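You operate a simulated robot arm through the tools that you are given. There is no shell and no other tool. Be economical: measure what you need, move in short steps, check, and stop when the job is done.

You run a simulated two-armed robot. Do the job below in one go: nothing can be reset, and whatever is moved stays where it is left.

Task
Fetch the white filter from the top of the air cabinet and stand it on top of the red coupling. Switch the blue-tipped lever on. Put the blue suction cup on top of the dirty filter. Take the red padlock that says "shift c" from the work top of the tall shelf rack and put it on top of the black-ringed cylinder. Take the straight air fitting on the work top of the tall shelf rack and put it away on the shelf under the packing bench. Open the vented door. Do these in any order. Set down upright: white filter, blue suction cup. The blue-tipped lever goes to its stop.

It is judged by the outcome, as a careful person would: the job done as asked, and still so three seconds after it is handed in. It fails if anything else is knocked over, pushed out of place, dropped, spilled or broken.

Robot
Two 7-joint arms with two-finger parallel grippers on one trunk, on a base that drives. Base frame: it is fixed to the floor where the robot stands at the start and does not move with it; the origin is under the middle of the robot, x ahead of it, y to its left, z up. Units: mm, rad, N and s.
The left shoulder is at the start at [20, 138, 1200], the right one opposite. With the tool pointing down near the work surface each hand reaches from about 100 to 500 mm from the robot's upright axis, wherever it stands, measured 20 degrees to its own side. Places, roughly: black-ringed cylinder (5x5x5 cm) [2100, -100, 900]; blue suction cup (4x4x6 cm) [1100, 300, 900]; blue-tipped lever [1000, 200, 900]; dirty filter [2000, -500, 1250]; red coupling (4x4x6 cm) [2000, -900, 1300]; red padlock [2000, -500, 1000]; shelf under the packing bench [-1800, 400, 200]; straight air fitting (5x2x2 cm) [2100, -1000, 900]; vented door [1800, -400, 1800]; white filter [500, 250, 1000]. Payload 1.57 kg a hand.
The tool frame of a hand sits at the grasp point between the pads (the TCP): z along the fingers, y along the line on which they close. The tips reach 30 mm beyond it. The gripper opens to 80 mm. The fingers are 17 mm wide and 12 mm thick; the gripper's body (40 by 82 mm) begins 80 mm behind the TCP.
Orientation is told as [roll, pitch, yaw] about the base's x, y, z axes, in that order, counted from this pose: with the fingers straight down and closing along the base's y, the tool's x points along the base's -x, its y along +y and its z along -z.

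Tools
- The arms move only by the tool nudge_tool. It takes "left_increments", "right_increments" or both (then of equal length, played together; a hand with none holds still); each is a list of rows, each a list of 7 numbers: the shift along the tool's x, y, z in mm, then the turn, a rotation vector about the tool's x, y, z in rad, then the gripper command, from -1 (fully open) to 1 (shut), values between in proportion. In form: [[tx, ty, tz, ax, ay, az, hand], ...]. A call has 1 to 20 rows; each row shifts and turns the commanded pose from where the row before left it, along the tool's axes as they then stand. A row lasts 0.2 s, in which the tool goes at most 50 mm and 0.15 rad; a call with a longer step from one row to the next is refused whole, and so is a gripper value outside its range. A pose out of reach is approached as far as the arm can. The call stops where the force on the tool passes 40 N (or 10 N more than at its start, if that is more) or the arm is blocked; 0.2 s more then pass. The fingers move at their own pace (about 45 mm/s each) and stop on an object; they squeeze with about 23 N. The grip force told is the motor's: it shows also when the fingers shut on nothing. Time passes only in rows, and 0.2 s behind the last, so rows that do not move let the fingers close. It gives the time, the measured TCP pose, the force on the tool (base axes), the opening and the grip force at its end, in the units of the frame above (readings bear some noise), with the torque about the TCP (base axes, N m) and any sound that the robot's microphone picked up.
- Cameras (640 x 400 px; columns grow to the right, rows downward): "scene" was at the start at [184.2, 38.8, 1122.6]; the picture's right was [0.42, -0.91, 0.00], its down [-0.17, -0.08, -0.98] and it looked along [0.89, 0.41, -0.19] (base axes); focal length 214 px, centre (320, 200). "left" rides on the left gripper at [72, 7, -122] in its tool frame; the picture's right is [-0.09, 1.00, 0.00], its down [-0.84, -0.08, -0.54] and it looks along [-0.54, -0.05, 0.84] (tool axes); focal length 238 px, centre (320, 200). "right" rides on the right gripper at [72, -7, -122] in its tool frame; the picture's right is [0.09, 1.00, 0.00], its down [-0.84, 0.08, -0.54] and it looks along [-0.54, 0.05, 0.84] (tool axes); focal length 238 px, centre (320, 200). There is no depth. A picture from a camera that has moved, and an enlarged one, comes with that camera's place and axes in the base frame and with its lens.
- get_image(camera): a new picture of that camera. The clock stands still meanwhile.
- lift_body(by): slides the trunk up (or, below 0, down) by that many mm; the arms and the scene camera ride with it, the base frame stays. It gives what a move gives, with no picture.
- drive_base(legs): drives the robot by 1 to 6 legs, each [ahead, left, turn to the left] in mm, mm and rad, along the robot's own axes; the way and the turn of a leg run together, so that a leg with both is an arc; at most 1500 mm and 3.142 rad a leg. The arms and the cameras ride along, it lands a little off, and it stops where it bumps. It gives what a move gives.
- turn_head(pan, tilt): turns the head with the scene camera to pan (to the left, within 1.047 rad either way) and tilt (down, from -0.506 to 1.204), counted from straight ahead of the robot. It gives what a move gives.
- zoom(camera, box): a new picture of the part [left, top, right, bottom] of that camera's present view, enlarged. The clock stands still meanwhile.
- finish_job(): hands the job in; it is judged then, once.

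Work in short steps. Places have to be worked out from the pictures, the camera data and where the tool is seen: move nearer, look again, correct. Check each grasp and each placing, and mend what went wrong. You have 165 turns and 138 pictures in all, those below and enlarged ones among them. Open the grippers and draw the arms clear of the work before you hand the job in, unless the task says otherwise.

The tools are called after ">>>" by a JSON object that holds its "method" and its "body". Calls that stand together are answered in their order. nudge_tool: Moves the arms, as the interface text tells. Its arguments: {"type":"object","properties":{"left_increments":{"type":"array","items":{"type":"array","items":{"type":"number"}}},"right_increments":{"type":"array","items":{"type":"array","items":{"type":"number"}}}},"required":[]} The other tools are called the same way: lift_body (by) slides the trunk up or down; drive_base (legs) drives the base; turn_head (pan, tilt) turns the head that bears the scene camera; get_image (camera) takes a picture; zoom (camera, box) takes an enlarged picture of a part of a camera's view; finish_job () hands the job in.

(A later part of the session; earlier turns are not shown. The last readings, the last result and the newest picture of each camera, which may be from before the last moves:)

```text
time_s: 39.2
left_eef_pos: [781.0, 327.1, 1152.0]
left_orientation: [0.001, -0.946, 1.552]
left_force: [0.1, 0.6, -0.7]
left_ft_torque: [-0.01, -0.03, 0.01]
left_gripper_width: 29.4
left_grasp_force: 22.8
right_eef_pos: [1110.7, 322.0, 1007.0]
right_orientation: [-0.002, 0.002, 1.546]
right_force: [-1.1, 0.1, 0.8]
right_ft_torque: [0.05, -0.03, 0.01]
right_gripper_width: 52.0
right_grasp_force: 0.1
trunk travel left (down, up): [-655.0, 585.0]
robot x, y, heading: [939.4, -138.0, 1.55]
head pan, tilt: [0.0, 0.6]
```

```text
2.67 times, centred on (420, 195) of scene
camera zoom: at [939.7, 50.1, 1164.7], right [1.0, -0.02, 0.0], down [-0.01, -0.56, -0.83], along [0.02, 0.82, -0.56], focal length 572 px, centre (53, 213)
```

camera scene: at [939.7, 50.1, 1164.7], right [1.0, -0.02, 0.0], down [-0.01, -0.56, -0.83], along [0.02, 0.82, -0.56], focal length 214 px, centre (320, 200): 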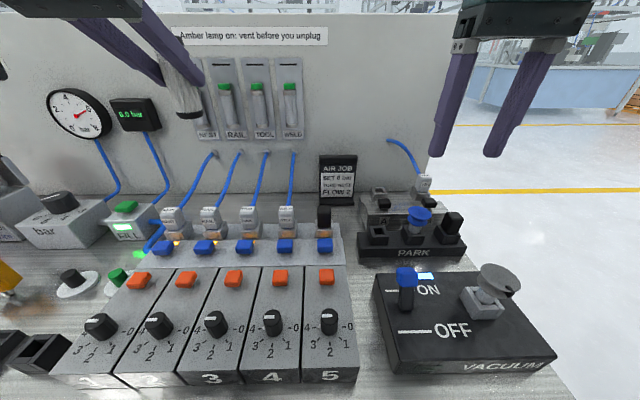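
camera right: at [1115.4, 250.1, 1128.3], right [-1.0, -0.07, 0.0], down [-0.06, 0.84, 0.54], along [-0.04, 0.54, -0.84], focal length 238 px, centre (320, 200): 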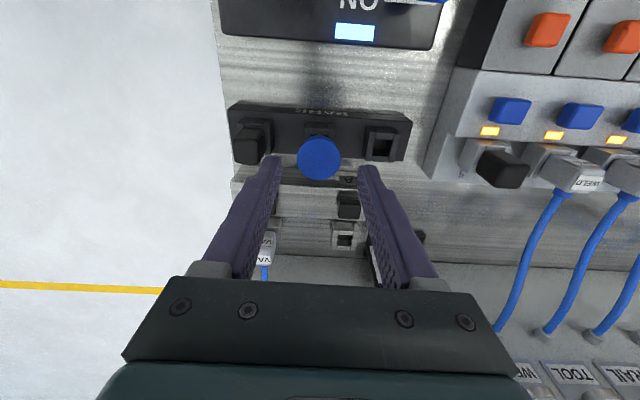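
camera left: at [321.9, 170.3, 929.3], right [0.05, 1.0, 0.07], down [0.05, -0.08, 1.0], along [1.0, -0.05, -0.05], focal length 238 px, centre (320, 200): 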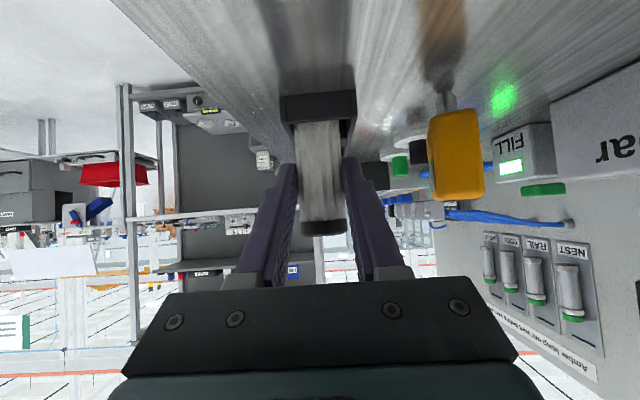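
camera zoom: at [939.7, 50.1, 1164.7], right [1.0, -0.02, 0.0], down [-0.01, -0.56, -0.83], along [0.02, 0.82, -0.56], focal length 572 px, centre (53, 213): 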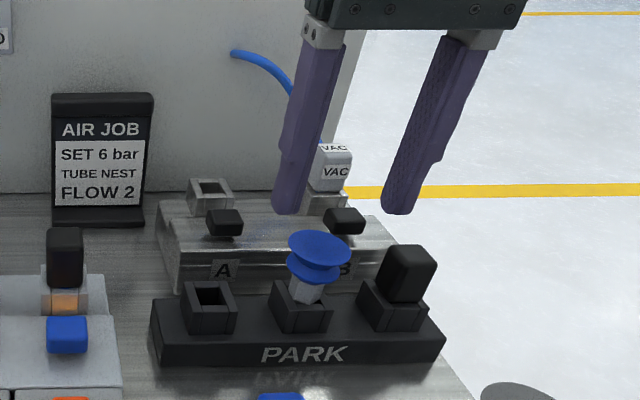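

Cup disc ≈36 mm wide at (1111, 328). I narrow to ~46 mm, correct 6 mm forward, descend to TCP z≈941, keeping clear of the black cap at the right.

>>> {"method": "nudge_tool", "body": {"right_increments": [[-6, 0, 0, 0, 0, 0, -0.15], [0, 0, 20, 0, 0, 0, -0.15], [0, 0, 20, 0, 0, 0, -0.15], [0, 0, 10, 0, 0, 0, -0.15], [0, 0, 0, 0, 0, 0, -0.15]]}}

>>> {"method": "get_image", "body": {"camera": "right"}}

>>> {"method": "zoom", "body": {"camera": "scene", "box": [340, 120, 500, 270]}}

```text
time_s: 40.4
left_eef_pos: [780.9, 326.6, 1151.2]
left_orientation: [0.0, -0.945, 1.552]
left_force: [0.8, 0.6, 0.4]
left_ft_torque: [0.0, -0.03, 0.02]
left_gripper_width: 29.1
left_grasp_force: 22.2
right_eef_pos: [1112.8, 326.2, 954.9]
right_orientation: [-0.001, 0.0, 1.546]
right_force: [-0.3, 0.2, 0.5]
right_ft_torque: [0.03, -0.02, 0.0]
right_gripper_width: 46.0
right_grasp_force: 0.0
right hand out of reach, approached as far as the arm can: row 4
trunk travel left (down, up): [-655.0, 585.0]
robot x, y, heading: [935.3, -141.3, 1.55]
head pan, tilt: [0.0, 0.6]
```

```text
103 pictures are left
camera right: at [1116.5, 253.8, 1077.6], right [-1.0, -0.07, 0.0], down [-0.06, 0.84, 0.54], along [-0.04, 0.54, -0.84], focal length 238 px, centre (320, 200)
```

right: 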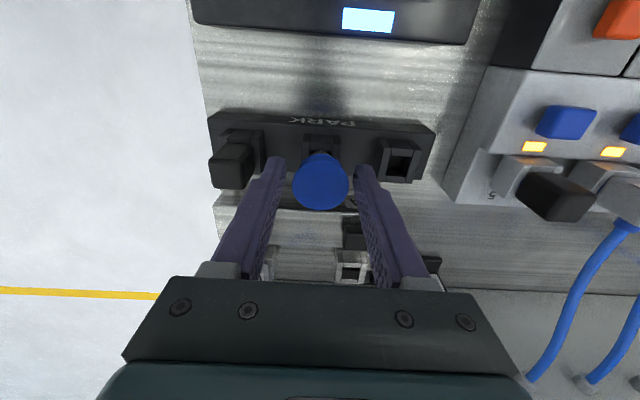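

```text
2.67 times, centred on (420, 195) of scene
camera zoom: at [939.7, 50.1, 1164.7], right [1.0, -0.02, 0.0], down [-0.01, -0.56, -0.83], along [0.02, 0.82, -0.56], focal length 572 px, centre (53, 213)
```

zoom: 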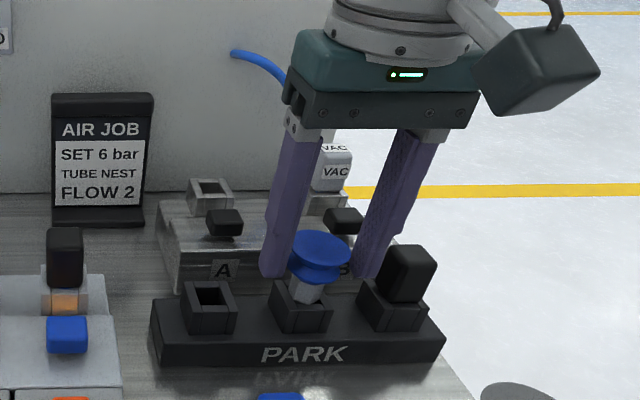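

Aligned in y; the arm is at its reach limit, so I lower the trunk 14 mm instead, then close.

>>> {"method": "lift_body", "body": {"by": -14}}

>>> {"method": "nudge_tool", "body": {"right_increments": [[0, 1.5, 0, 0, 0, 0, 0], [0, 0, 0, 0, 0, 0, 0.5], [0, 0, 0, 0, 0, 0, 1], [0, 0, 0, 0, 0, 0, 1]]}}

>>> {"method": "get_image", "body": {"camera": "right"}}

>>> {"method": "zoom", "body": {"camera": "scene", "box": [340, 120, 500, 270]}}

```text
time_s: 41.1
left_eef_pos: [780.4, 326.1, 1137.3]
left_orientation: [0.0, -0.946, 1.552]
left_force: [0.0, -0.3, -1.8]
left_ft_torque: [-0.02, 0.0, -0.01]
left_gripper_width: 29.2
left_grasp_force: 23.0
right_eef_pos: [1113.3, 325.6, 941.9]
right_orientation: [0.0, 0.001, 1.545]
right_force: [0.2, 0.1, 0.0]
right_ft_torque: [-0.03, -0.02, 0.03]
right_gripper_width: 46.3
right_grasp_force: 0.0
trunk travel left (down, up): [-641.0, 599.0]
robot x, y, heading: [933.7, -138.2, 1.549]
head pan, tilt: [0.0, 0.6]
```

```text
time_s: 42.1
left_eef_pos: [780.4, 326.3, 1137.6]
left_orientation: [-0.001, -0.949, 1.551]
left_force: [-1.6, 0.1, -0.8]
left_ft_torque: [-0.03, 0.01, 0.0]
left_gripper_width: 29.1
left_grasp_force: 23.1
right_eef_pos: [1110.5, 324.7, 941.2]
right_orientation: [-0.002, -0.001, 1.544]
right_force: [1.7, 0.4, 3.5]
right_ft_torque: [0.0, -0.04, 0.02]
right_gripper_width: 35.6
right_grasp_force: 23.1
trunk travel left (down, up): [-641.0, 599.0]
robot x, y, heading: [937.8, -141.3, 1.545]
head pan, tilt: [0.0, 0.6]
```

```text
101 pictures are left
camera right: at [1115.0, 253.9, 1063.6], right [-1.0, -0.07, 0.0], down [-0.06, 0.84, 0.54], along [-0.03, 0.54, -0.84], focal length 238 px, centre (320, 200)
```

right: 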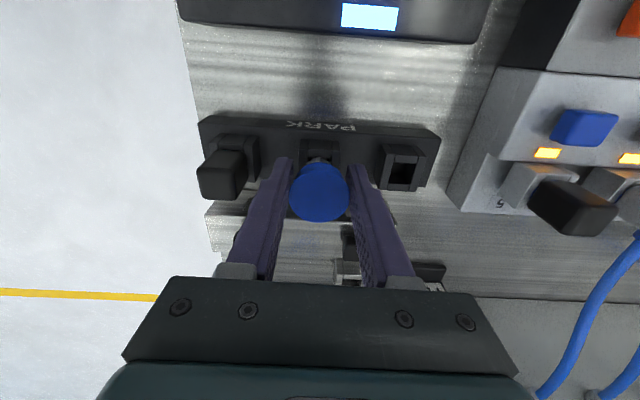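

```text
2.67 times, centred on (420, 195) of scene
camera zoom: at [940.0, 50.3, 1150.8], right [1.0, -0.02, 0.0], down [-0.01, -0.56, -0.83], along [0.02, 0.82, -0.56], focal length 572 px, centre (53, 213)
```

zoom: 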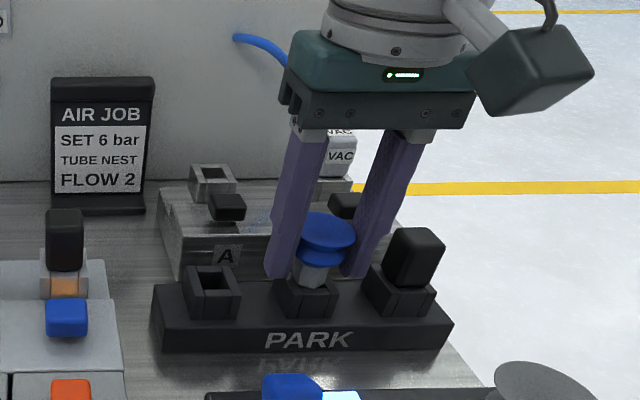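

Gripped at 35.6 mm. I lift with the trunk straight up.

>>> {"method": "lift_body", "body": {"by": 120}}

>>> {"method": "get_image", "body": {"camera": "right"}}

>>> {"method": "get_image", "body": {"camera": "scene"}}

```text
time_s: 43.6
left_eef_pos: [781.1, 328.1, 1258.0]
left_orientation: [0.0, -0.945, 1.552]
left_force: [0.6, 0.6, -0.6]
left_ft_torque: [0.04, -0.04, 0.0]
left_gripper_width: 29.1
left_grasp_force: 23.0
right_eef_pos: [1110.9, 325.7, 1061.1]
right_orientation: [-0.001, 0.0, 1.545]
right_force: [0.1, -0.1, -0.2]
right_ft_torque: [0.01, 0.03, 0.0]
right_gripper_width: 35.5
right_grasp_force: 22.9
trunk travel left (down, up): [-761.0, 479.0]
robot x, y, heading: [936.1, -138.3, 1.549]
head pan, tilt: [0.0, 0.6]
```

```text
99 pictures are left
camera right: at [1114.6, 253.7, 1183.4], right [-1.0, -0.07, 0.0], down [-0.06, 0.84, 0.54], along [-0.03, 0.54, -0.84], focal length 238 px, centre (320, 200)
```

right: 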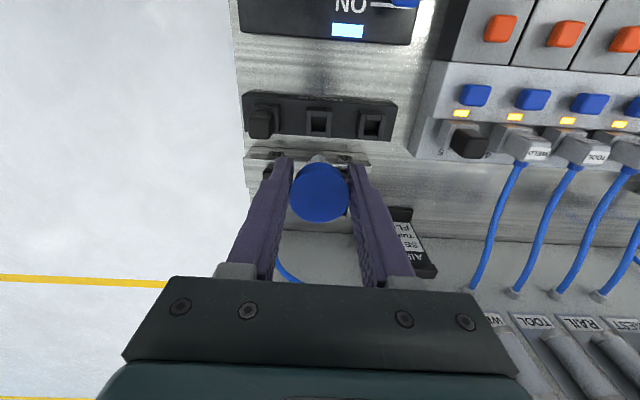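

```text
98 pictures are left
camera scene: at [939.7, 50.1, 1270.7], right [1.0, -0.02, 0.0], down [-0.01, -0.56, -0.83], along [0.02, 0.82, -0.57], focal length 214 px, centre (320, 200)
```

scene: 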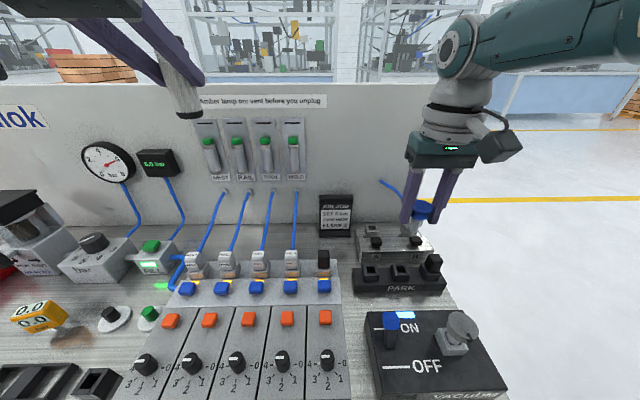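

Both items are held. I back off from the bench and turn to face the rack, standing clear, and look.

>>> {"method": "drive_base", "body": {"legs": [[-400, 0, 0], [0, 0, -1.55]]}}

>>> {"method": "turn_head", "body": {"pan": 0.0, "tilt": 0.1}}

>>> {"method": "get_image", "body": {"camera": "scene"}}

```text
time_s: 49.9
left_eef_pos: [1389.7, -390.5, 1256.7]
left_orientation: [0.0, -0.948, -0.026]
left_force: [-0.8, 1.1, -0.7]
left_ft_torque: [-0.01, 0.02, 0.03]
left_gripper_width: 29.2
left_grasp_force: 22.7
right_eef_pos: [1387.4, -719.3, 1063.2]
right_orientation: [-0.001, 0.001, -0.032]
right_force: [0.0, 0.6, -1.1]
right_ft_torque: [0.0, 0.01, 0.03]
right_gripper_width: 35.2
right_grasp_force: 23.2
trunk travel left (down, up): [-761.0, 479.0]
robot x, y, heading: [926.1, -543.0, -0.03]
head pan, tilt: [0.0, 0.6]
```

```text
time_s: 50.8
left_eef_pos: [1390.8, -390.3, 1258.3]
left_orientation: [-0.001, -0.947, -0.026]
left_force: [0.4, 0.1, -1.0]
left_ft_torque: [0.0, 0.04, 0.01]
left_gripper_width: 28.9
left_grasp_force: 23.2
right_eef_pos: [1387.3, -719.8, 1062.4]
right_orientation: [-0.002, 0.002, -0.03]
right_force: [0.1, 0.5, -0.6]
right_ft_torque: [0.0, -0.02, -0.03]
right_gripper_width: 35.5
right_grasp_force: 23.3
trunk travel left (down, up): [-761.0, 479.0]
robot x, y, heading: [925.5, -541.7, -0.026]
head pan, tilt: [0.0, 0.099]
```

```text
97 pictures are left
camera scene: at [1116.9, -548.3, 1316.8], right [-0.03, -1.0, 0.0], down [-0.1, 0.0, -0.99], along [0.99, -0.03, -0.1], focal length 214 px, centre (320, 200)
```

scene: 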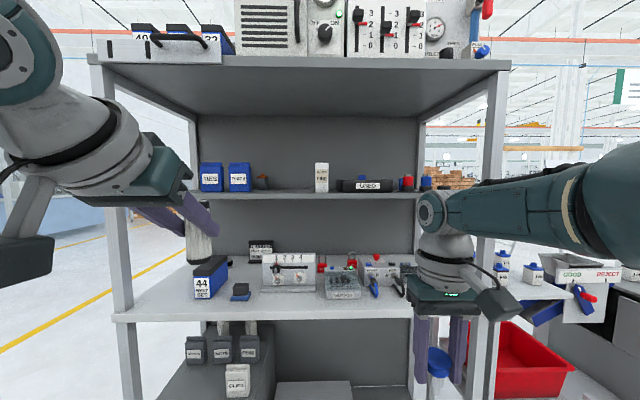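

Zoom on upper shelf, work top, and top of rack.

>>> {"method": "zoom", "body": {"camera": "scene", "box": [240, 150, 450, 310]}}

>>> {"method": "zoom", "body": {"camera": "scene", "box": [190, 150, 340, 310]}}

>>> {"method": "zoom", "body": {"camera": "scene", "box": [220, 0, 500, 80]}}

```text
2.50 times, centred on (345, 230) of scene
camera zoom: at [1116.9, -548.3, 1316.8], right [-0.03, -1.0, 0.0], down [-0.1, 0.0, -0.99], along [0.99, -0.03, -0.1], focal length 536 px, centre (258, 125)
```

zoom: 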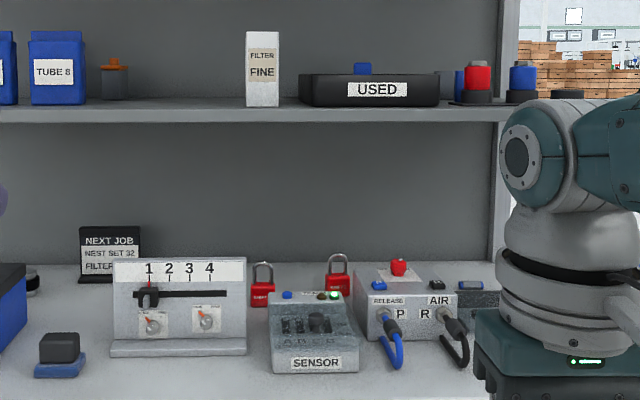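

```text
2.50 times, centred on (265, 230) of scene
camera zoom: at [1116.9, -548.3, 1316.8], right [-0.03, -1.0, 0.0], down [-0.1, 0.0, -0.99], along [0.99, -0.03, -0.1], focal length 536 px, centre (458, 125)
```

zoom: 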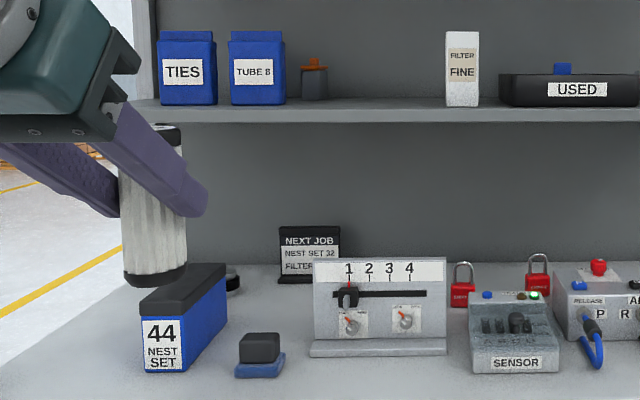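

```text
2.29 times, centred on (360, 40) of scene
camera zoom: at [1116.9, -548.3, 1316.8], right [-0.03, -1.0, 0.0], down [-0.1, 0.0, -0.99], along [0.99, -0.03, -0.1], focal length 490 px, centre (229, 566)
```

zoom: 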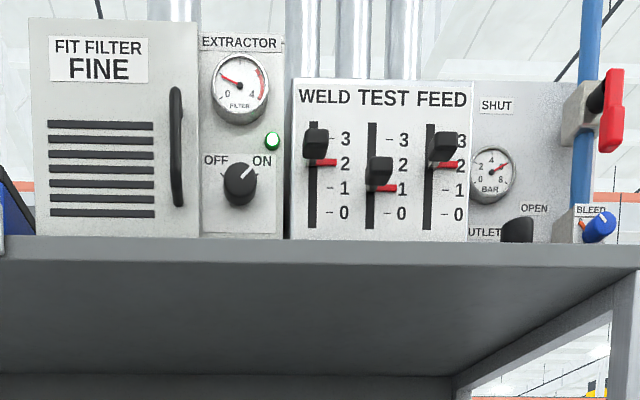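

To see what lies in the USED tray and identify the red padlocks, I raise the trunk 250 mm and look down a bit.

>>> {"method": "lift_body", "body": {"by": 250}}

>>> {"method": "turn_head", "body": {"pan": 0.0, "tilt": 0.35}}

>>> {"method": "get_image", "body": {"camera": "scene"}}

>>> {"method": "zoom", "body": {"camera": "scene", "box": [300, 130, 460, 240]}}

```text
time_s: 53.4
left_eef_pos: [1390.2, -389.5, 1508.3]
left_orientation: [0.0, -0.945, -0.026]
left_force: [-0.1, 0.0, -0.5]
left_ft_torque: [-0.01, -0.01, 0.0]
left_gripper_width: 29.3
left_grasp_force: 22.7
right_eef_pos: [1386.6, -720.5, 1310.5]
right_orientation: [-0.002, 0.002, -0.032]
right_force: [-0.3, 0.0, -0.3]
right_ft_torque: [0.02, 0.0, -0.01]
right_gripper_width: 35.5
right_grasp_force: 23.0
trunk travel left (down, up): [-1011.0, 229.0]
robot x, y, heading: [922.5, -544.0, -0.022]
head pan, tilt: [0.0, 0.099]
```

```text
time_s: 54.2
left_eef_pos: [1391.4, -389.7, 1508.0]
left_orientation: [0.0, -0.945, -0.027]
left_force: [-0.4, 0.9, -0.8]
left_ft_torque: [0.04, 0.01, -0.04]
left_gripper_width: 29.3
left_grasp_force: 23.0
right_eef_pos: [1387.5, -719.9, 1310.6]
right_orientation: [-0.002, 0.002, -0.03]
right_force: [-0.2, -0.4, 0.2]
right_ft_torque: [0.02, 0.0, -0.02]
right_gripper_width: 35.0
right_grasp_force: 22.8
trunk travel left (down, up): [-1011.0, 229.0]
robot x, y, heading: [922.2, -544.2, -0.023]
head pan, tilt: [0.0, 0.351]
```

```text
93 pictures are left
camera scene: at [1117.9, -548.4, 1543.5], right [-0.03, -1.0, 0.0], down [-0.34, 0.01, -0.94], along [0.94, -0.03, -0.34], focal length 214 px, centre (320, 200)
```

scene: 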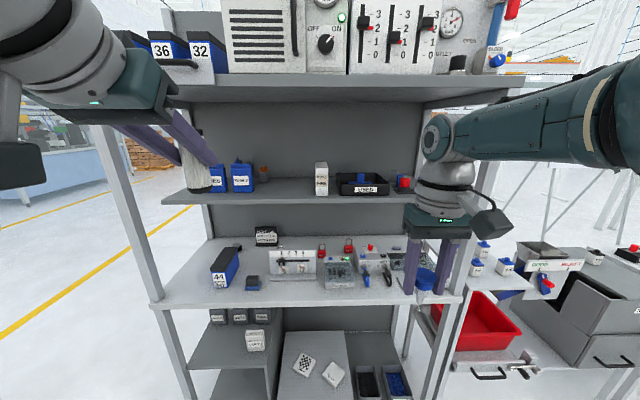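

```text
3.64 times, centred on (380, 185) of scene
camera zoom: at [1117.9, -548.4, 1543.5], right [-0.03, -1.0, 0.0], down [-0.34, 0.01, -0.94], along [0.94, -0.03, -0.34], focal length 780 px, centre (102, 254)
```

zoom: 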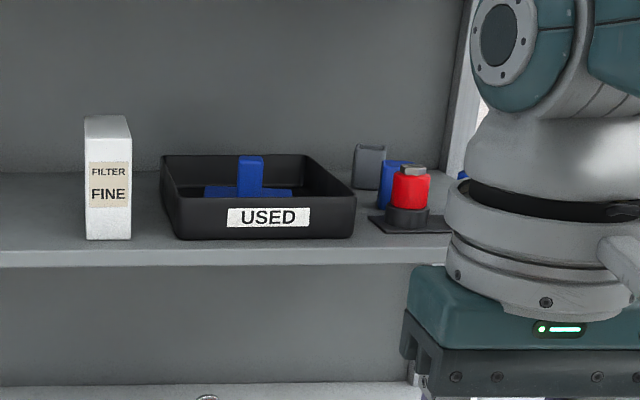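

I use the left hand camera, which looks straight at the upper shelf from z≈1520.

>>> {"method": "get_image", "body": {"camera": "left"}}

>>> {"method": "zoom", "body": {"camera": "scene", "box": [200, 150, 290, 290]}}

>>> {"method": "zoom", "body": {"camera": "scene", "box": [250, 230, 420, 310]}}

```text
91 pictures are left
camera left: at [1248.3, -380.3, 1521.1], right [0.08, 0.99, 0.07], down [0.05, -0.08, 1.0], along [1.0, -0.08, -0.05], focal length 238 px, centre (320, 200)
```

left: 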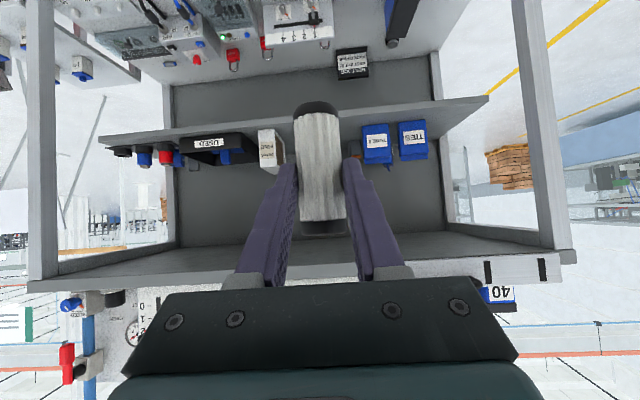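

```text
2.86 times, centred on (245, 220) of scene
camera zoom: at [1117.9, -548.4, 1543.5], right [-0.03, -1.0, 0.0], down [-0.34, 0.01, -0.94], along [0.94, -0.03, -0.34], focal length 613 px, centre (534, 143)
```

zoom: 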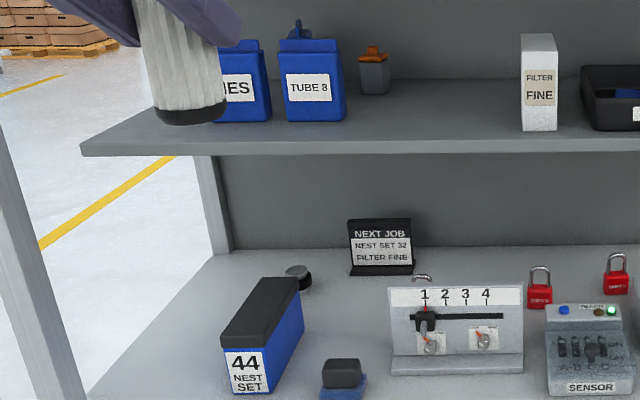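

```text
3.76 times, centred on (335, 270) of scene
camera zoom: at [1117.9, -548.4, 1543.5], right [-0.03, -1.0, 0.0], down [-0.34, 0.01, -0.94], along [0.94, -0.03, -0.34], focal length 807 px, centre (264, -64)
```

zoom: 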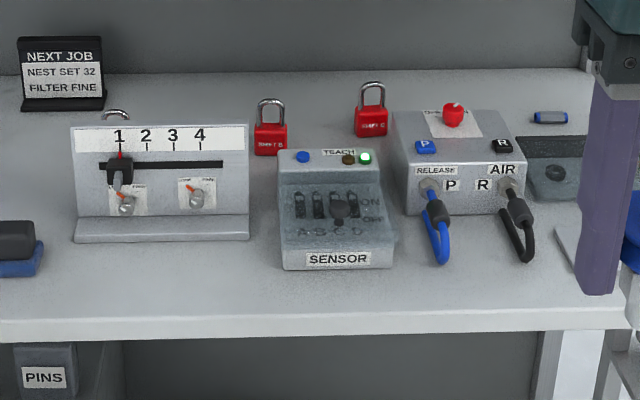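

Padlocks "SHIFT B" and probably "SHIFT C" are seen; the dirty filter isn't yet identified. I drive 230 mm nearer and look again.

>>> {"method": "drive_base", "body": {"legs": [[230, 0, 0.02]]}}

>>> {"method": "turn_head", "body": {"pan": -0.1, "tilt": 0.5}}

>>> {"method": "zoom", "body": {"camera": "scene", "box": [180, 60, 420, 210]}}

>>> {"method": "zoom", "body": {"camera": "scene", "box": [220, 170, 420, 320]}}

```text
time_s: 55.9
left_eef_pos: [1619.3, -381.8, 1508.2]
left_orientation: [0.0, -0.945, 0.0]
left_force: [-0.3, -0.3, -0.6]
left_ft_torque: [0.01, 0.02, -0.02]
left_gripper_width: 29.4
left_grasp_force: 23.2
right_eef_pos: [1626.3, -712.0, 1311.8]
right_orientation: [-0.003, 0.001, -0.006]
right_force: [0.7, -0.4, -0.8]
right_ft_torque: [-0.02, -0.02, -0.04]
right_gripper_width: 35.2
right_grasp_force: 22.9
trunk travel left (down, up): [-1011.0, 229.0]
robot x, y, heading: [1157.1, -548.7, -0.008]
head pan, tilt: [0.0, 0.351]
```

```text
time_s: 56.6
left_eef_pos: [1621.7, -382.5, 1507.6]
left_orientation: [-0.001, -0.946, -0.003]
left_force: [-0.1, -0.7, -0.7]
left_ft_torque: [-0.01, -0.01, 0.03]
left_gripper_width: 28.8
left_grasp_force: 23.4
right_eef_pos: [1625.5, -712.3, 1311.7]
right_orientation: [-0.001, 0.001, -0.007]
right_force: [-0.2, 0.4, -0.4]
right_ft_torque: [0.0, 0.01, 0.0]
right_gripper_width: 35.5
right_grasp_force: 23.0
trunk travel left (down, up): [-1011.0, 229.0]
robot x, y, heading: [1159.7, -540.3, -0.002]
head pan, tilt: [-0.099, 0.499]
```

```text
2.67 times, centred on (300, 135) of scene
camera zoom: at [1349.3, -556.2, 1529.9], right [-0.1, -0.99, 0.0], down [-0.48, 0.05, -0.88], along [0.87, -0.09, -0.48], focal length 572 px, centre (373, 373)
```

zoom: 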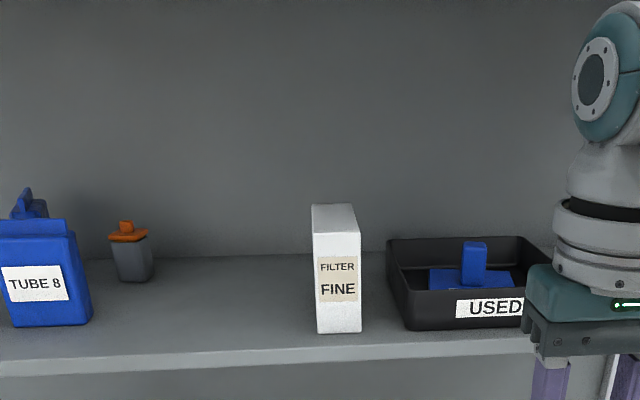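

```text
2.67 times, centred on (320, 245) of scene
camera zoom: at [1349.3, -556.2, 1529.9], right [-0.1, -0.99, 0.0], down [-0.48, 0.05, -0.88], along [0.87, -0.09, -0.48], focal length 572 px, centre (320, 80)
```

zoom: 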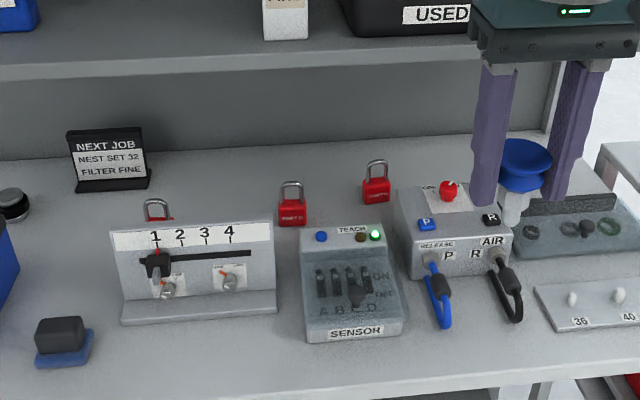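

I check the labels and get a second viewpoint from the right hand's camera.

>>> {"method": "zoom", "body": {"camera": "scene", "box": [250, 225, 360, 270]}}

>>> {"method": "get_image", "body": {"camera": "right"}}

>>> {"method": "get_image", "body": {"camera": "left"}}

```text
5.82 times, centred on (305, 248) of scene
camera zoom: at [1349.3, -556.2, 1529.9], right [-0.1, -0.99, 0.0], down [-0.48, 0.05, -0.88], along [0.87, -0.09, -0.48], focal length 1248 px, centre (407, -76)
```

zoom: 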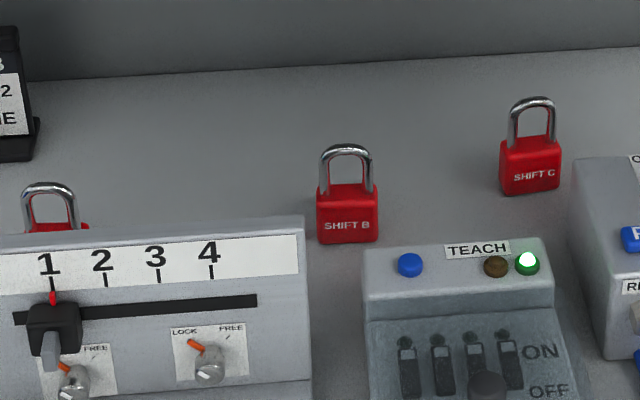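

```text
85 pictures are left
camera right: at [1553.2, -718.2, 1433.3], right [-0.08, 1.0, 0.0], down [0.84, 0.07, 0.54], along [0.54, 0.04, -0.84], focal length 238 px, centre (320, 200)
```

right: 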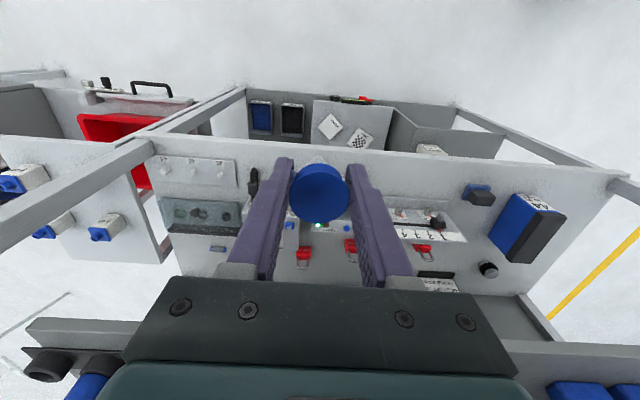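

```text
84 pictures are left
camera left: at [1478.0, -375.9, 1520.9], right [0.06, 1.0, 0.07], down [0.05, -0.08, 1.0], along [1.0, -0.05, -0.05], focal length 238 px, centre (320, 200)
```

left: 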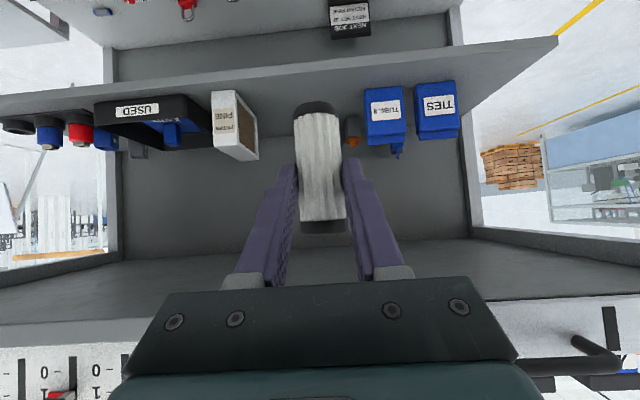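

SHIFT C is the right-hand padlock. Zoom hard on the USED tray and the orange-topped grey item.

>>> {"method": "zoom", "body": {"camera": "scene", "box": [320, 135, 400, 190]}}

>>> {"method": "zoom", "body": {"camera": "scene", "box": [205, 130, 265, 175]}}

>>> {"method": "zoom", "body": {"camera": "left", "box": [0, 80, 230, 170]}}

```text
7.27 times, centred on (360, 162) of scene
camera zoom: at [1349.3, -556.2, 1529.9], right [-0.1, -0.99, 0.0], down [-0.48, 0.05, -0.88], along [0.87, -0.09, -0.48], focal length 1560 px, centre (29, 473)
```

zoom: 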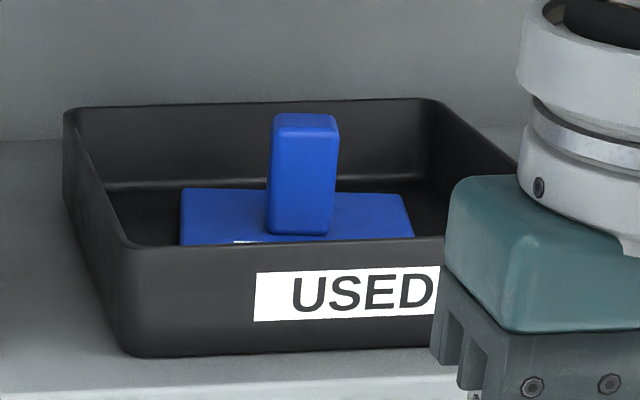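

```text
8.89 times, centred on (235, 152) of scene
camera zoom: at [1349.3, -556.2, 1529.9], right [-0.1, -0.99, 0.0], down [-0.48, 0.05, -0.88], along [0.87, -0.09, -0.48], focal length 1906 px, centre (1076, 622)
```

zoom: 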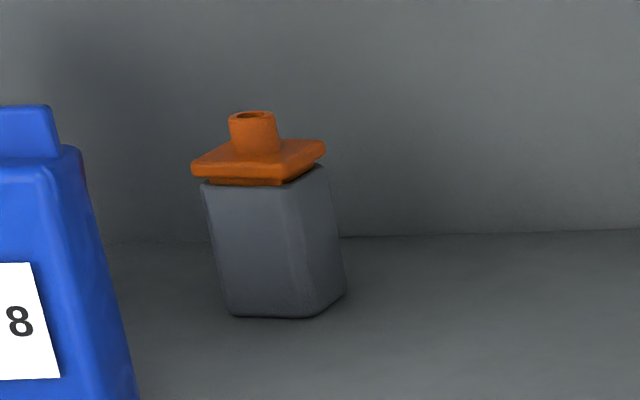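

```text
2.78 times, centred on (115, 125) of left
camera zoom: at [1478.0, -375.9, 1520.9], right [0.06, 1.0, 0.07], down [0.05, -0.08, 1.0], along [1.0, -0.05, -0.05], focal length 663 px, centre (890, 409)
```

zoom: 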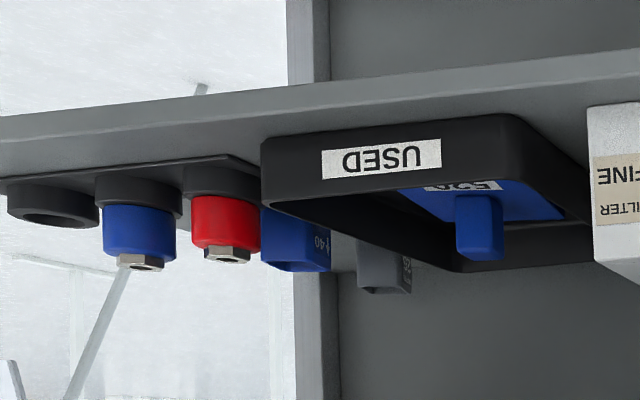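

>>> {"method": "zoom", "body": {"camera": "left", "box": [130, 130, 220, 180]}}

>>> {"method": "zoom", "body": {"camera": "scene", "box": [160, 120, 330, 200]}}

```text
7.11 times, centred on (175, 155) of left
camera zoom: at [1478.0, -375.9, 1520.9], right [0.06, 1.0, 0.07], down [0.05, -0.08, 1.0], along [1.0, -0.05, -0.05], focal length 1695 px, centre (1351, 520)
```

zoom: 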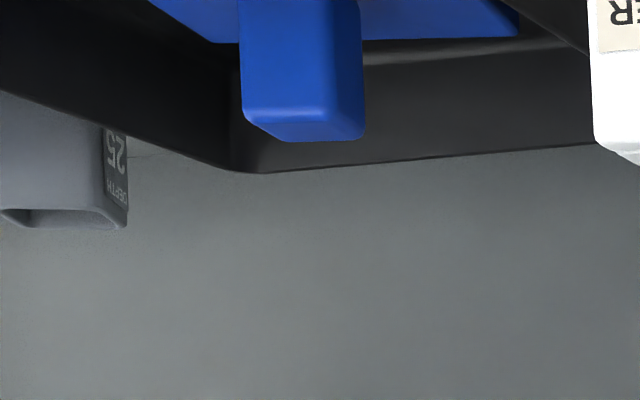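

```text
3.76 times, centred on (245, 160) of scene
camera zoom: at [1349.3, -556.2, 1529.9], right [-0.1, -0.99, 0.0], down [-0.48, 0.05, -0.88], along [0.87, -0.09, -0.48], focal length 807 px, centre (602, 351)
```

zoom: 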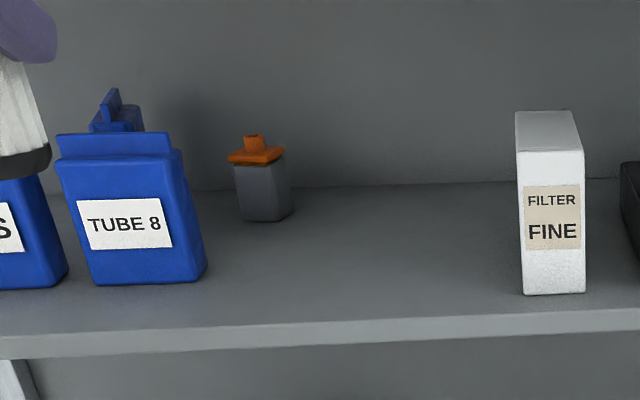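

I leave the dirty filter question until the vented door is open. First the white filter goes on the red coupling: I pull the right hand back and drive sideways so the left arm faces the coupling.

>>> {"method": "nudge_tool", "body": {"right_increments": [[40, 0, 0, 0, 0, 0, 1], [40, 0, 0, 0, 0, 0, 1], [40, 0, 0, 0, 0, 0, 1], [30, 0, 0, 0, 0, 0, 1]]}}

>>> {"method": "drive_base", "body": {"legs": [[0, -520, 0]]}}

>>> {"method": "turn_head", "body": {"pan": 0.25, "tilt": 0.45}}

>>> {"method": "get_image", "body": {"camera": "scene"}}

>>> {"method": "get_image", "body": {"camera": "left"}}

```text
time_s: 57.6
left_eef_pos: [1621.0, -382.2, 1507.9]
left_orientation: [0.001, -0.946, -0.002]
left_force: [0.3, -0.1, -0.1]
left_ft_torque: [0.01, 0.01, 0.03]
left_gripper_width: 29.3
left_grasp_force: 22.8
right_eef_pos: [1612.9, -702.3, 1281.2]
right_orientation: [-0.003, 0.001, -0.007]
right_force: [0.8, -0.1, 0.1]
right_ft_torque: [0.0, 0.0, 0.0]
right_gripper_width: 35.3
right_grasp_force: 23.1
right hand out of reach, approached as far as the arm can: row 1, 2, 3, 4
trunk travel left (down, up): [-1011.0, 229.0]
robot x, y, heading: [1162.1, -547.9, 0.002]
head pan, tilt: [-0.099, 0.499]
```

```text
time_s: 60.6
left_eef_pos: [1620.1, -889.1, 1507.1]
left_orientation: [-0.002, -0.947, 0.009]
left_force: [0.1, 0.0, 0.3]
left_ft_torque: [0.03, 0.0, 0.0]
left_gripper_width: 29.4
left_grasp_force: 22.8
right_eef_pos: [1614.6, -1211.5, 1280.0]
right_orientation: [-0.002, 0.003, 0.003]
right_force: [-0.4, -0.6, -0.4]
right_ft_torque: [-0.03, 0.0, -0.02]
right_gripper_width: 35.3
right_grasp_force: 23.3
trunk travel left (down, up): [-1011.0, 229.0]
robot x, y, heading: [1162.2, -1061.6, 0.009]
head pan, tilt: [-0.099, 0.499]
```

```text
time_s: 61.5
left_eef_pos: [1619.0, -890.7, 1506.8]
left_orientation: [0.0, -0.946, 0.008]
left_force: [0.4, 0.4, 0.0]
left_ft_torque: [-0.01, -0.01, 0.0]
left_gripper_width: 29.2
left_grasp_force: 23.6
right_eef_pos: [1615.5, -1211.2, 1279.6]
right_orientation: [-0.002, 0.002, 0.002]
right_force: [-0.3, 0.4, 0.5]
right_ft_torque: [0.0, -0.01, -0.02]
right_gripper_width: 35.1
right_grasp_force: 23.1
trunk travel left (down, up): [-1011.0, 229.0]
robot x, y, heading: [1160.8, -1061.6, 0.002]
head pan, tilt: [0.25, 0.45]
```

```text
78 pictures are left
camera scene: at [1348.5, -1035.7, 1534.3], right [0.25, -0.97, 0.0], down [-0.42, -0.11, -0.9], along [0.87, 0.23, -0.44], focal length 214 px, centre (320, 200)
```

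scene: 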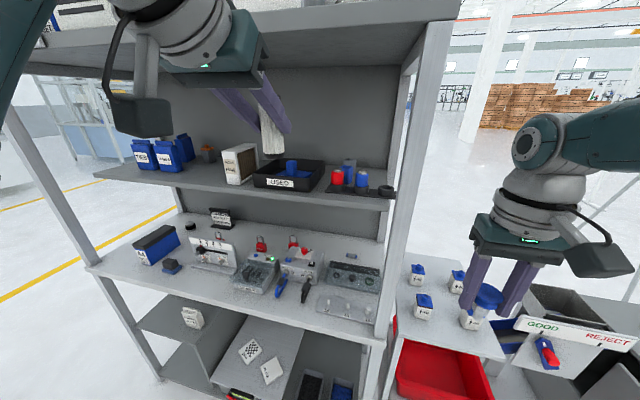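

```text
77 pictures are left
camera left: at [1477.3, -885.9, 1521.0], right [0.05, 1.0, 0.07], down [0.05, -0.08, 1.0], along [1.0, -0.04, -0.05], focal length 238 px, centre (320, 200)
```

left: 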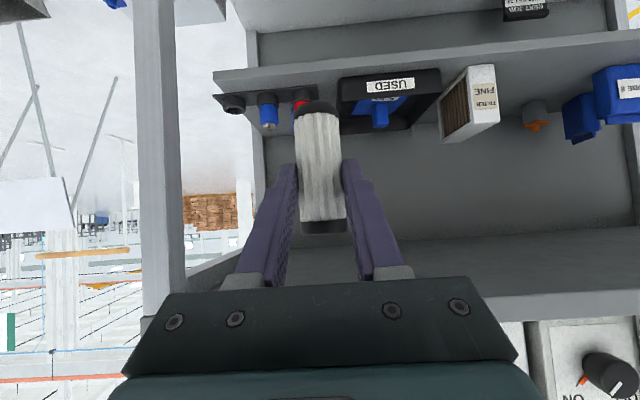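

The "FINE" block shows brown pleats on its side. Zoom on both candidates.

>>> {"method": "zoom", "body": {"camera": "left", "box": [330, 50, 510, 160]}}

>>> {"method": "zoom", "body": {"camera": "scene", "box": [200, 130, 420, 220]}}

```text
3.56 times, centred on (420, 105) of left
camera zoom: at [1477.3, -885.9, 1521.0], right [0.05, 1.0, 0.07], down [0.05, -0.08, 1.0], along [1.0, -0.04, -0.05], focal length 848 px, centre (-36, 538)
```

zoom: 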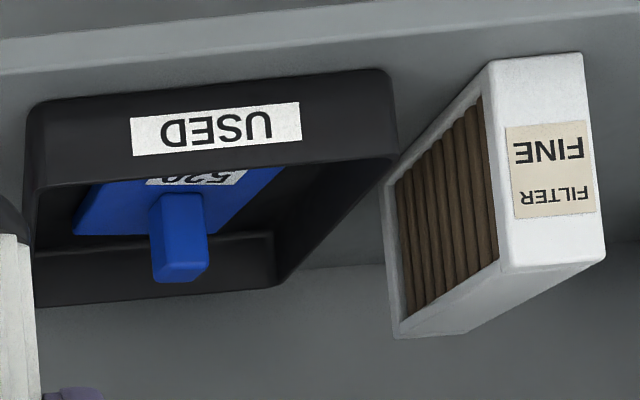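

```text
2.91 times, centred on (310, 175) of scene
camera zoom: at [1348.5, -1035.7, 1534.3], right [0.25, -0.97, 0.0], down [-0.42, -0.11, -0.9], along [0.87, 0.23, -0.44], focal length 624 px, centre (349, 273)
```

zoom: 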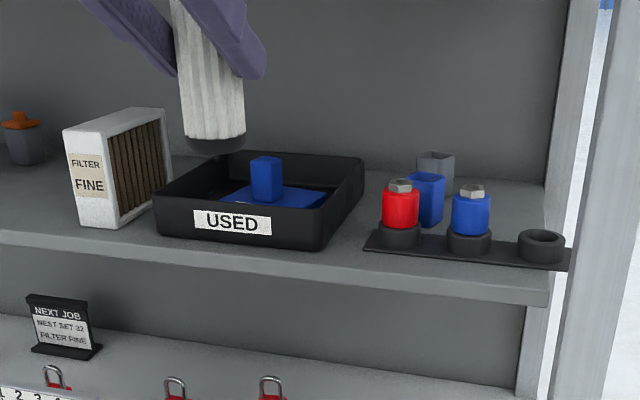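

The block marked FINE with brown pleats is the dirty filter (about (2000,-580)). The coupling's nut top is at about (1974, -926, 1333). Before going in I check the left arm's posture relative to the top board, after lowering the trunk 90 mm.

>>> {"method": "lift_body", "body": {"by": -90}}

>>> {"method": "turn_head", "body": {"pan": 0.5, "tilt": -0.1}}

>>> {"method": "get_image", "body": {"camera": "scene"}}

```text
time_s: 62.7
left_eef_pos: [1620.4, -890.4, 1417.2]
left_orientation: [-0.001, -0.946, 0.009]
left_force: [0.3, -0.4, -0.4]
left_ft_torque: [-0.02, 0.02, 0.01]
left_gripper_width: 29.1
left_grasp_force: 22.9
right_eef_pos: [1615.0, -1210.6, 1190.0]
right_orientation: [-0.001, 0.001, 0.001]
right_force: [0.4, -0.3, -0.1]
right_ft_torque: [0.0, -0.02, -0.01]
right_gripper_width: 35.1
right_grasp_force: 22.8
trunk travel left (down, up): [-921.0, 319.0]
robot x, y, heading: [1159.1, -1062.1, 0.009]
head pan, tilt: [0.25, 0.45]
```

```text
time_s: 63.7
left_eef_pos: [1619.6, -890.8, 1417.5]
left_orientation: [0.0, -0.944, 0.01]
left_force: [-0.3, 0.4, -0.4]
left_ft_torque: [0.01, -0.02, 0.01]
left_gripper_width: 29.1
left_grasp_force: 22.8
right_eef_pos: [1614.4, -1210.5, 1189.7]
right_orientation: [-0.001, 0.002, 0.004]
right_force: [-0.5, 0.4, -0.1]
right_ft_torque: [-0.01, 0.01, 0.01]
right_gripper_width: 35.4
right_grasp_force: 23.2
trunk travel left (down, up): [-921.0, 319.0]
robot x, y, heading: [1161.1, -1058.9, 0.006]
head pan, tilt: [0.499, -0.099]
```

```text
74 pictures are left
camera scene: at [1335.8, -1016.8, 1494.7], right [0.48, -0.88, 0.0], down [0.09, 0.05, -1.0], along [0.87, 0.48, 0.1], focal length 214 px, centre (320, 200)
```

scene: 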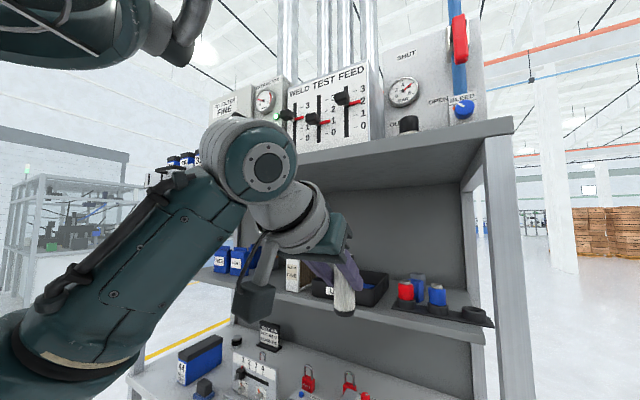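

The left elbow is low and the wrist top would stay ~70 mm below the top board. I shift the right hand outward, then drive ahead 250 and right 35.

>>> {"method": "nudge_tool", "body": {"right_increments": [[0, -35, 0, 0, 0, 0, 1], [0, -35, 0, 0, 0, 0, 1]]}}

>>> {"method": "drive_base", "body": {"legs": [[250, -35, 0]]}}

>>> {"method": "turn_head", "body": {"pan": 0.4, "tilt": 0.4}}

>>> {"method": "get_image", "body": {"camera": "scene"}}

>>> {"method": "get_image", "body": {"camera": "left"}}

```text
time_s: 64.3
left_eef_pos: [1619.7, -890.9, 1419.2]
left_orientation: [-0.001, -0.946, 0.01]
left_force: [-0.6, 0.5, 0.1]
left_ft_torque: [-0.01, 0.0, -0.01]
left_gripper_width: 29.0
left_grasp_force: 23.4
right_eef_pos: [1616.5, -1281.9, 1190.0]
right_orientation: [-0.001, 0.005, 0.003]
right_force: [-0.1, -0.2, 0.5]
right_ft_torque: [-0.02, 0.02, -0.01]
right_gripper_width: 35.3
right_grasp_force: 23.0
trunk travel left (down, up): [-921.0, 319.0]
robot x, y, heading: [1160.5, -1058.4, 0.005]
head pan, tilt: [0.499, -0.099]
```

```text
time_s: 66.1
left_eef_pos: [1871.6, -924.7, 1417.7]
left_orientation: [0.0, -0.945, 0.007]
left_force: [1.2, -0.4, -0.6]
left_ft_torque: [0.02, 0.02, 0.01]
left_gripper_width: 29.2
left_grasp_force: 23.2
right_eef_pos: [1866.3, -1314.9, 1191.8]
right_orientation: [-0.002, 0.004, 0.001]
right_force: [-0.2, 0.0, 0.0]
right_ft_torque: [0.01, -0.02, -0.01]
right_gripper_width: 35.4
right_grasp_force: 22.8
trunk travel left (down, up): [-921.0, 319.0]
robot x, y, heading: [1408.5, -1092.9, 0.007]
head pan, tilt: [0.499, -0.099]
```

```text
time_s: 67.0
left_eef_pos: [1870.6, -925.1, 1417.9]
left_orientation: [0.0, -0.945, 0.007]
left_force: [-0.1, -1.1, -0.3]
left_ft_torque: [-0.03, 0.01, 0.03]
left_gripper_width: 29.0
left_grasp_force: 22.5
right_eef_pos: [1867.4, -1316.1, 1190.0]
right_orientation: [-0.004, 0.006, 0.002]
right_force: [-0.2, 1.0, -0.5]
right_ft_torque: [0.02, 0.0, -0.01]
right_gripper_width: 35.5
right_grasp_force: 22.8
trunk travel left (down, up): [-921.0, 319.0]
robot x, y, heading: [1411.7, -1092.8, 0.008]
head pan, tilt: [0.4, 0.4]
```

```text
73 pictures are left
camera scene: at [1595.8, -1056.2, 1449.0], right [0.39, -0.92, 0.0], down [-0.36, -0.15, -0.92], along [0.85, 0.36, -0.39], focal length 214 px, centre (320, 200)
```

scene: 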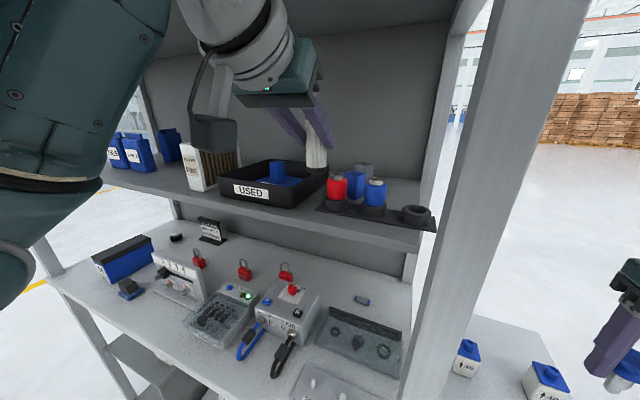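

```text
72 pictures are left
camera left: at [1728.4, -919.9, 1430.9], right [0.05, 1.0, 0.07], down [0.05, -0.08, 1.0], along [1.0, -0.04, -0.05], focal length 238 px, centre (320, 200)
```

left: 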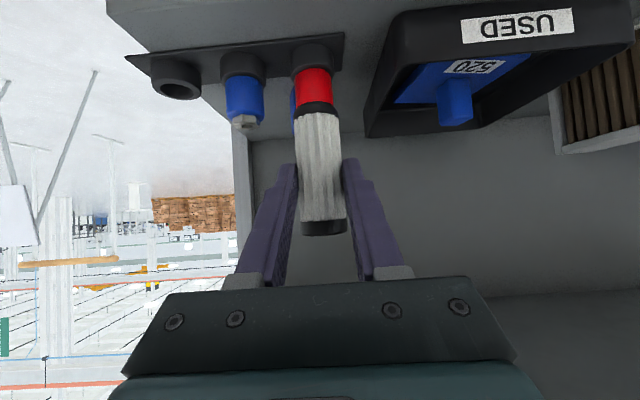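

Alignment is nearly right. I zoom for exact positions.

>>> {"method": "zoom", "body": {"camera": "scene", "box": [270, 120, 430, 230]}}

>>> {"method": "zoom", "body": {"camera": "left", "box": [230, 40, 390, 140]}}

```text
3.64 times, centred on (350, 175) of scene
camera zoom: at [1595.8, -1056.2, 1449.0], right [0.39, -0.92, 0.0], down [-0.36, -0.15, -0.92], along [0.85, 0.36, -0.39], focal length 780 px, centre (211, 291)
```

zoom: 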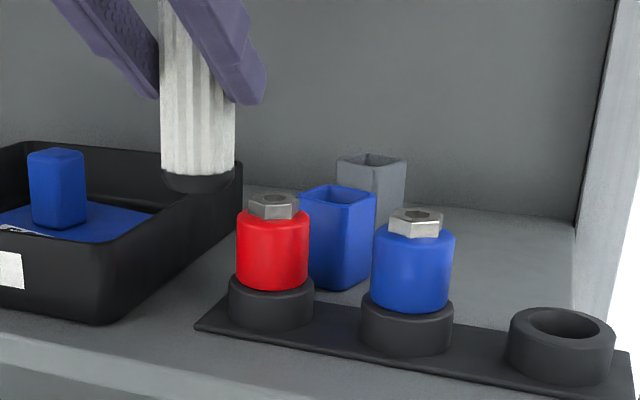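

```text
4.00 times, centred on (310, 90) of left
camera zoom: at [1728.4, -919.9, 1430.9], right [0.05, 1.0, 0.07], down [0.05, -0.08, 1.0], along [1.0, -0.04, -0.05], focal length 953 px, centre (360, 640)
```

zoom: 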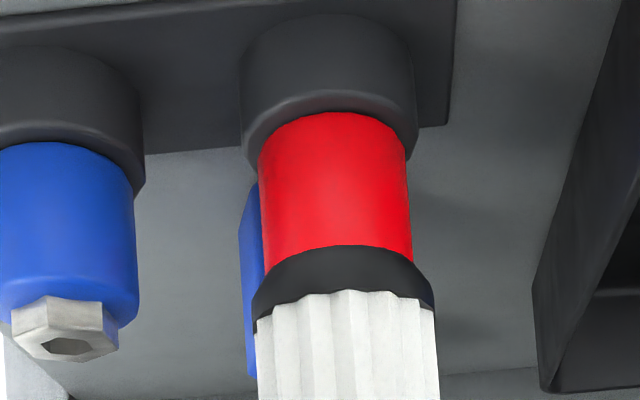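

Nut top is at (1976, -929, 1331); the filter's axis is 14 mm ahead of the TCP with base 53 mm below. I drive 90 mm forward, 4 right, then measure.

>>> {"method": "drive_base", "body": {"legs": [[90, -4, 0]]}}

>>> {"method": "zoom", "body": {"camera": "scene", "box": [270, 100, 430, 230]}}

>>> {"method": "zoom", "body": {"camera": "left", "box": [230, 40, 390, 140]}}

```text
time_s: 68.2
left_eef_pos: [1943.8, -925.5, 1417.4]
left_orientation: [-0.001, -0.944, 0.014]
left_force: [-0.3, -0.4, -0.9]
left_ft_torque: [-0.02, 0.0, 0.04]
left_gripper_width: 29.1
left_grasp_force: 22.4
right_eef_pos: [1944.5, -1317.2, 1190.2]
right_orientation: [0.0, 0.006, 0.008]
right_force: [0.2, -0.1, -0.5]
right_ft_torque: [0.03, -0.02, -0.02]
right_gripper_width: 35.4
right_grasp_force: 23.0
trunk travel left (down, up): [-921.0, 319.0]
robot x, y, heading: [1484.2, -1096.0, 0.02]
head pan, tilt: [0.4, 0.4]
stopped in leg 1: the robot was blocked; the commanded pose is now the measured one
```

```text
3.08 times, centred on (350, 165) of scene
camera zoom: at [1670.3, -1059.5, 1448.4], right [0.4, -0.92, 0.0], down [-0.36, -0.16, -0.92], along [0.84, 0.37, -0.39], focal length 660 px, centre (228, 308)
```

zoom: 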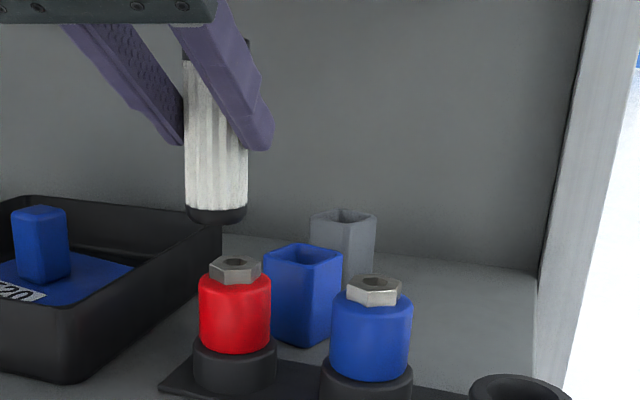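

```text
4.00 times, centred on (310, 90) of left
camera zoom: at [1801.8, -922.2, 1430.2], right [0.04, 1.0, 0.07], down [0.05, -0.08, 1.0], along [1.0, -0.04, -0.06], focal length 953 px, centre (360, 640)
```

zoom: 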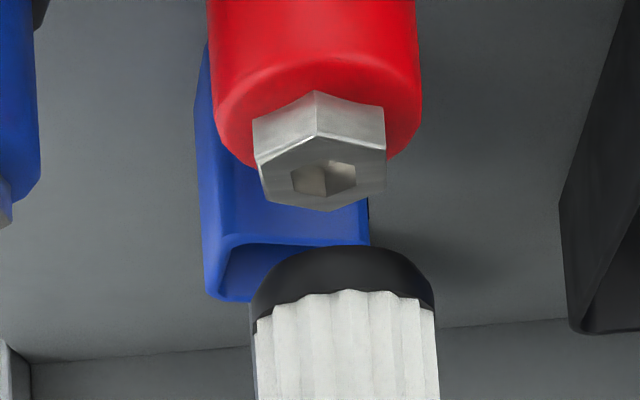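

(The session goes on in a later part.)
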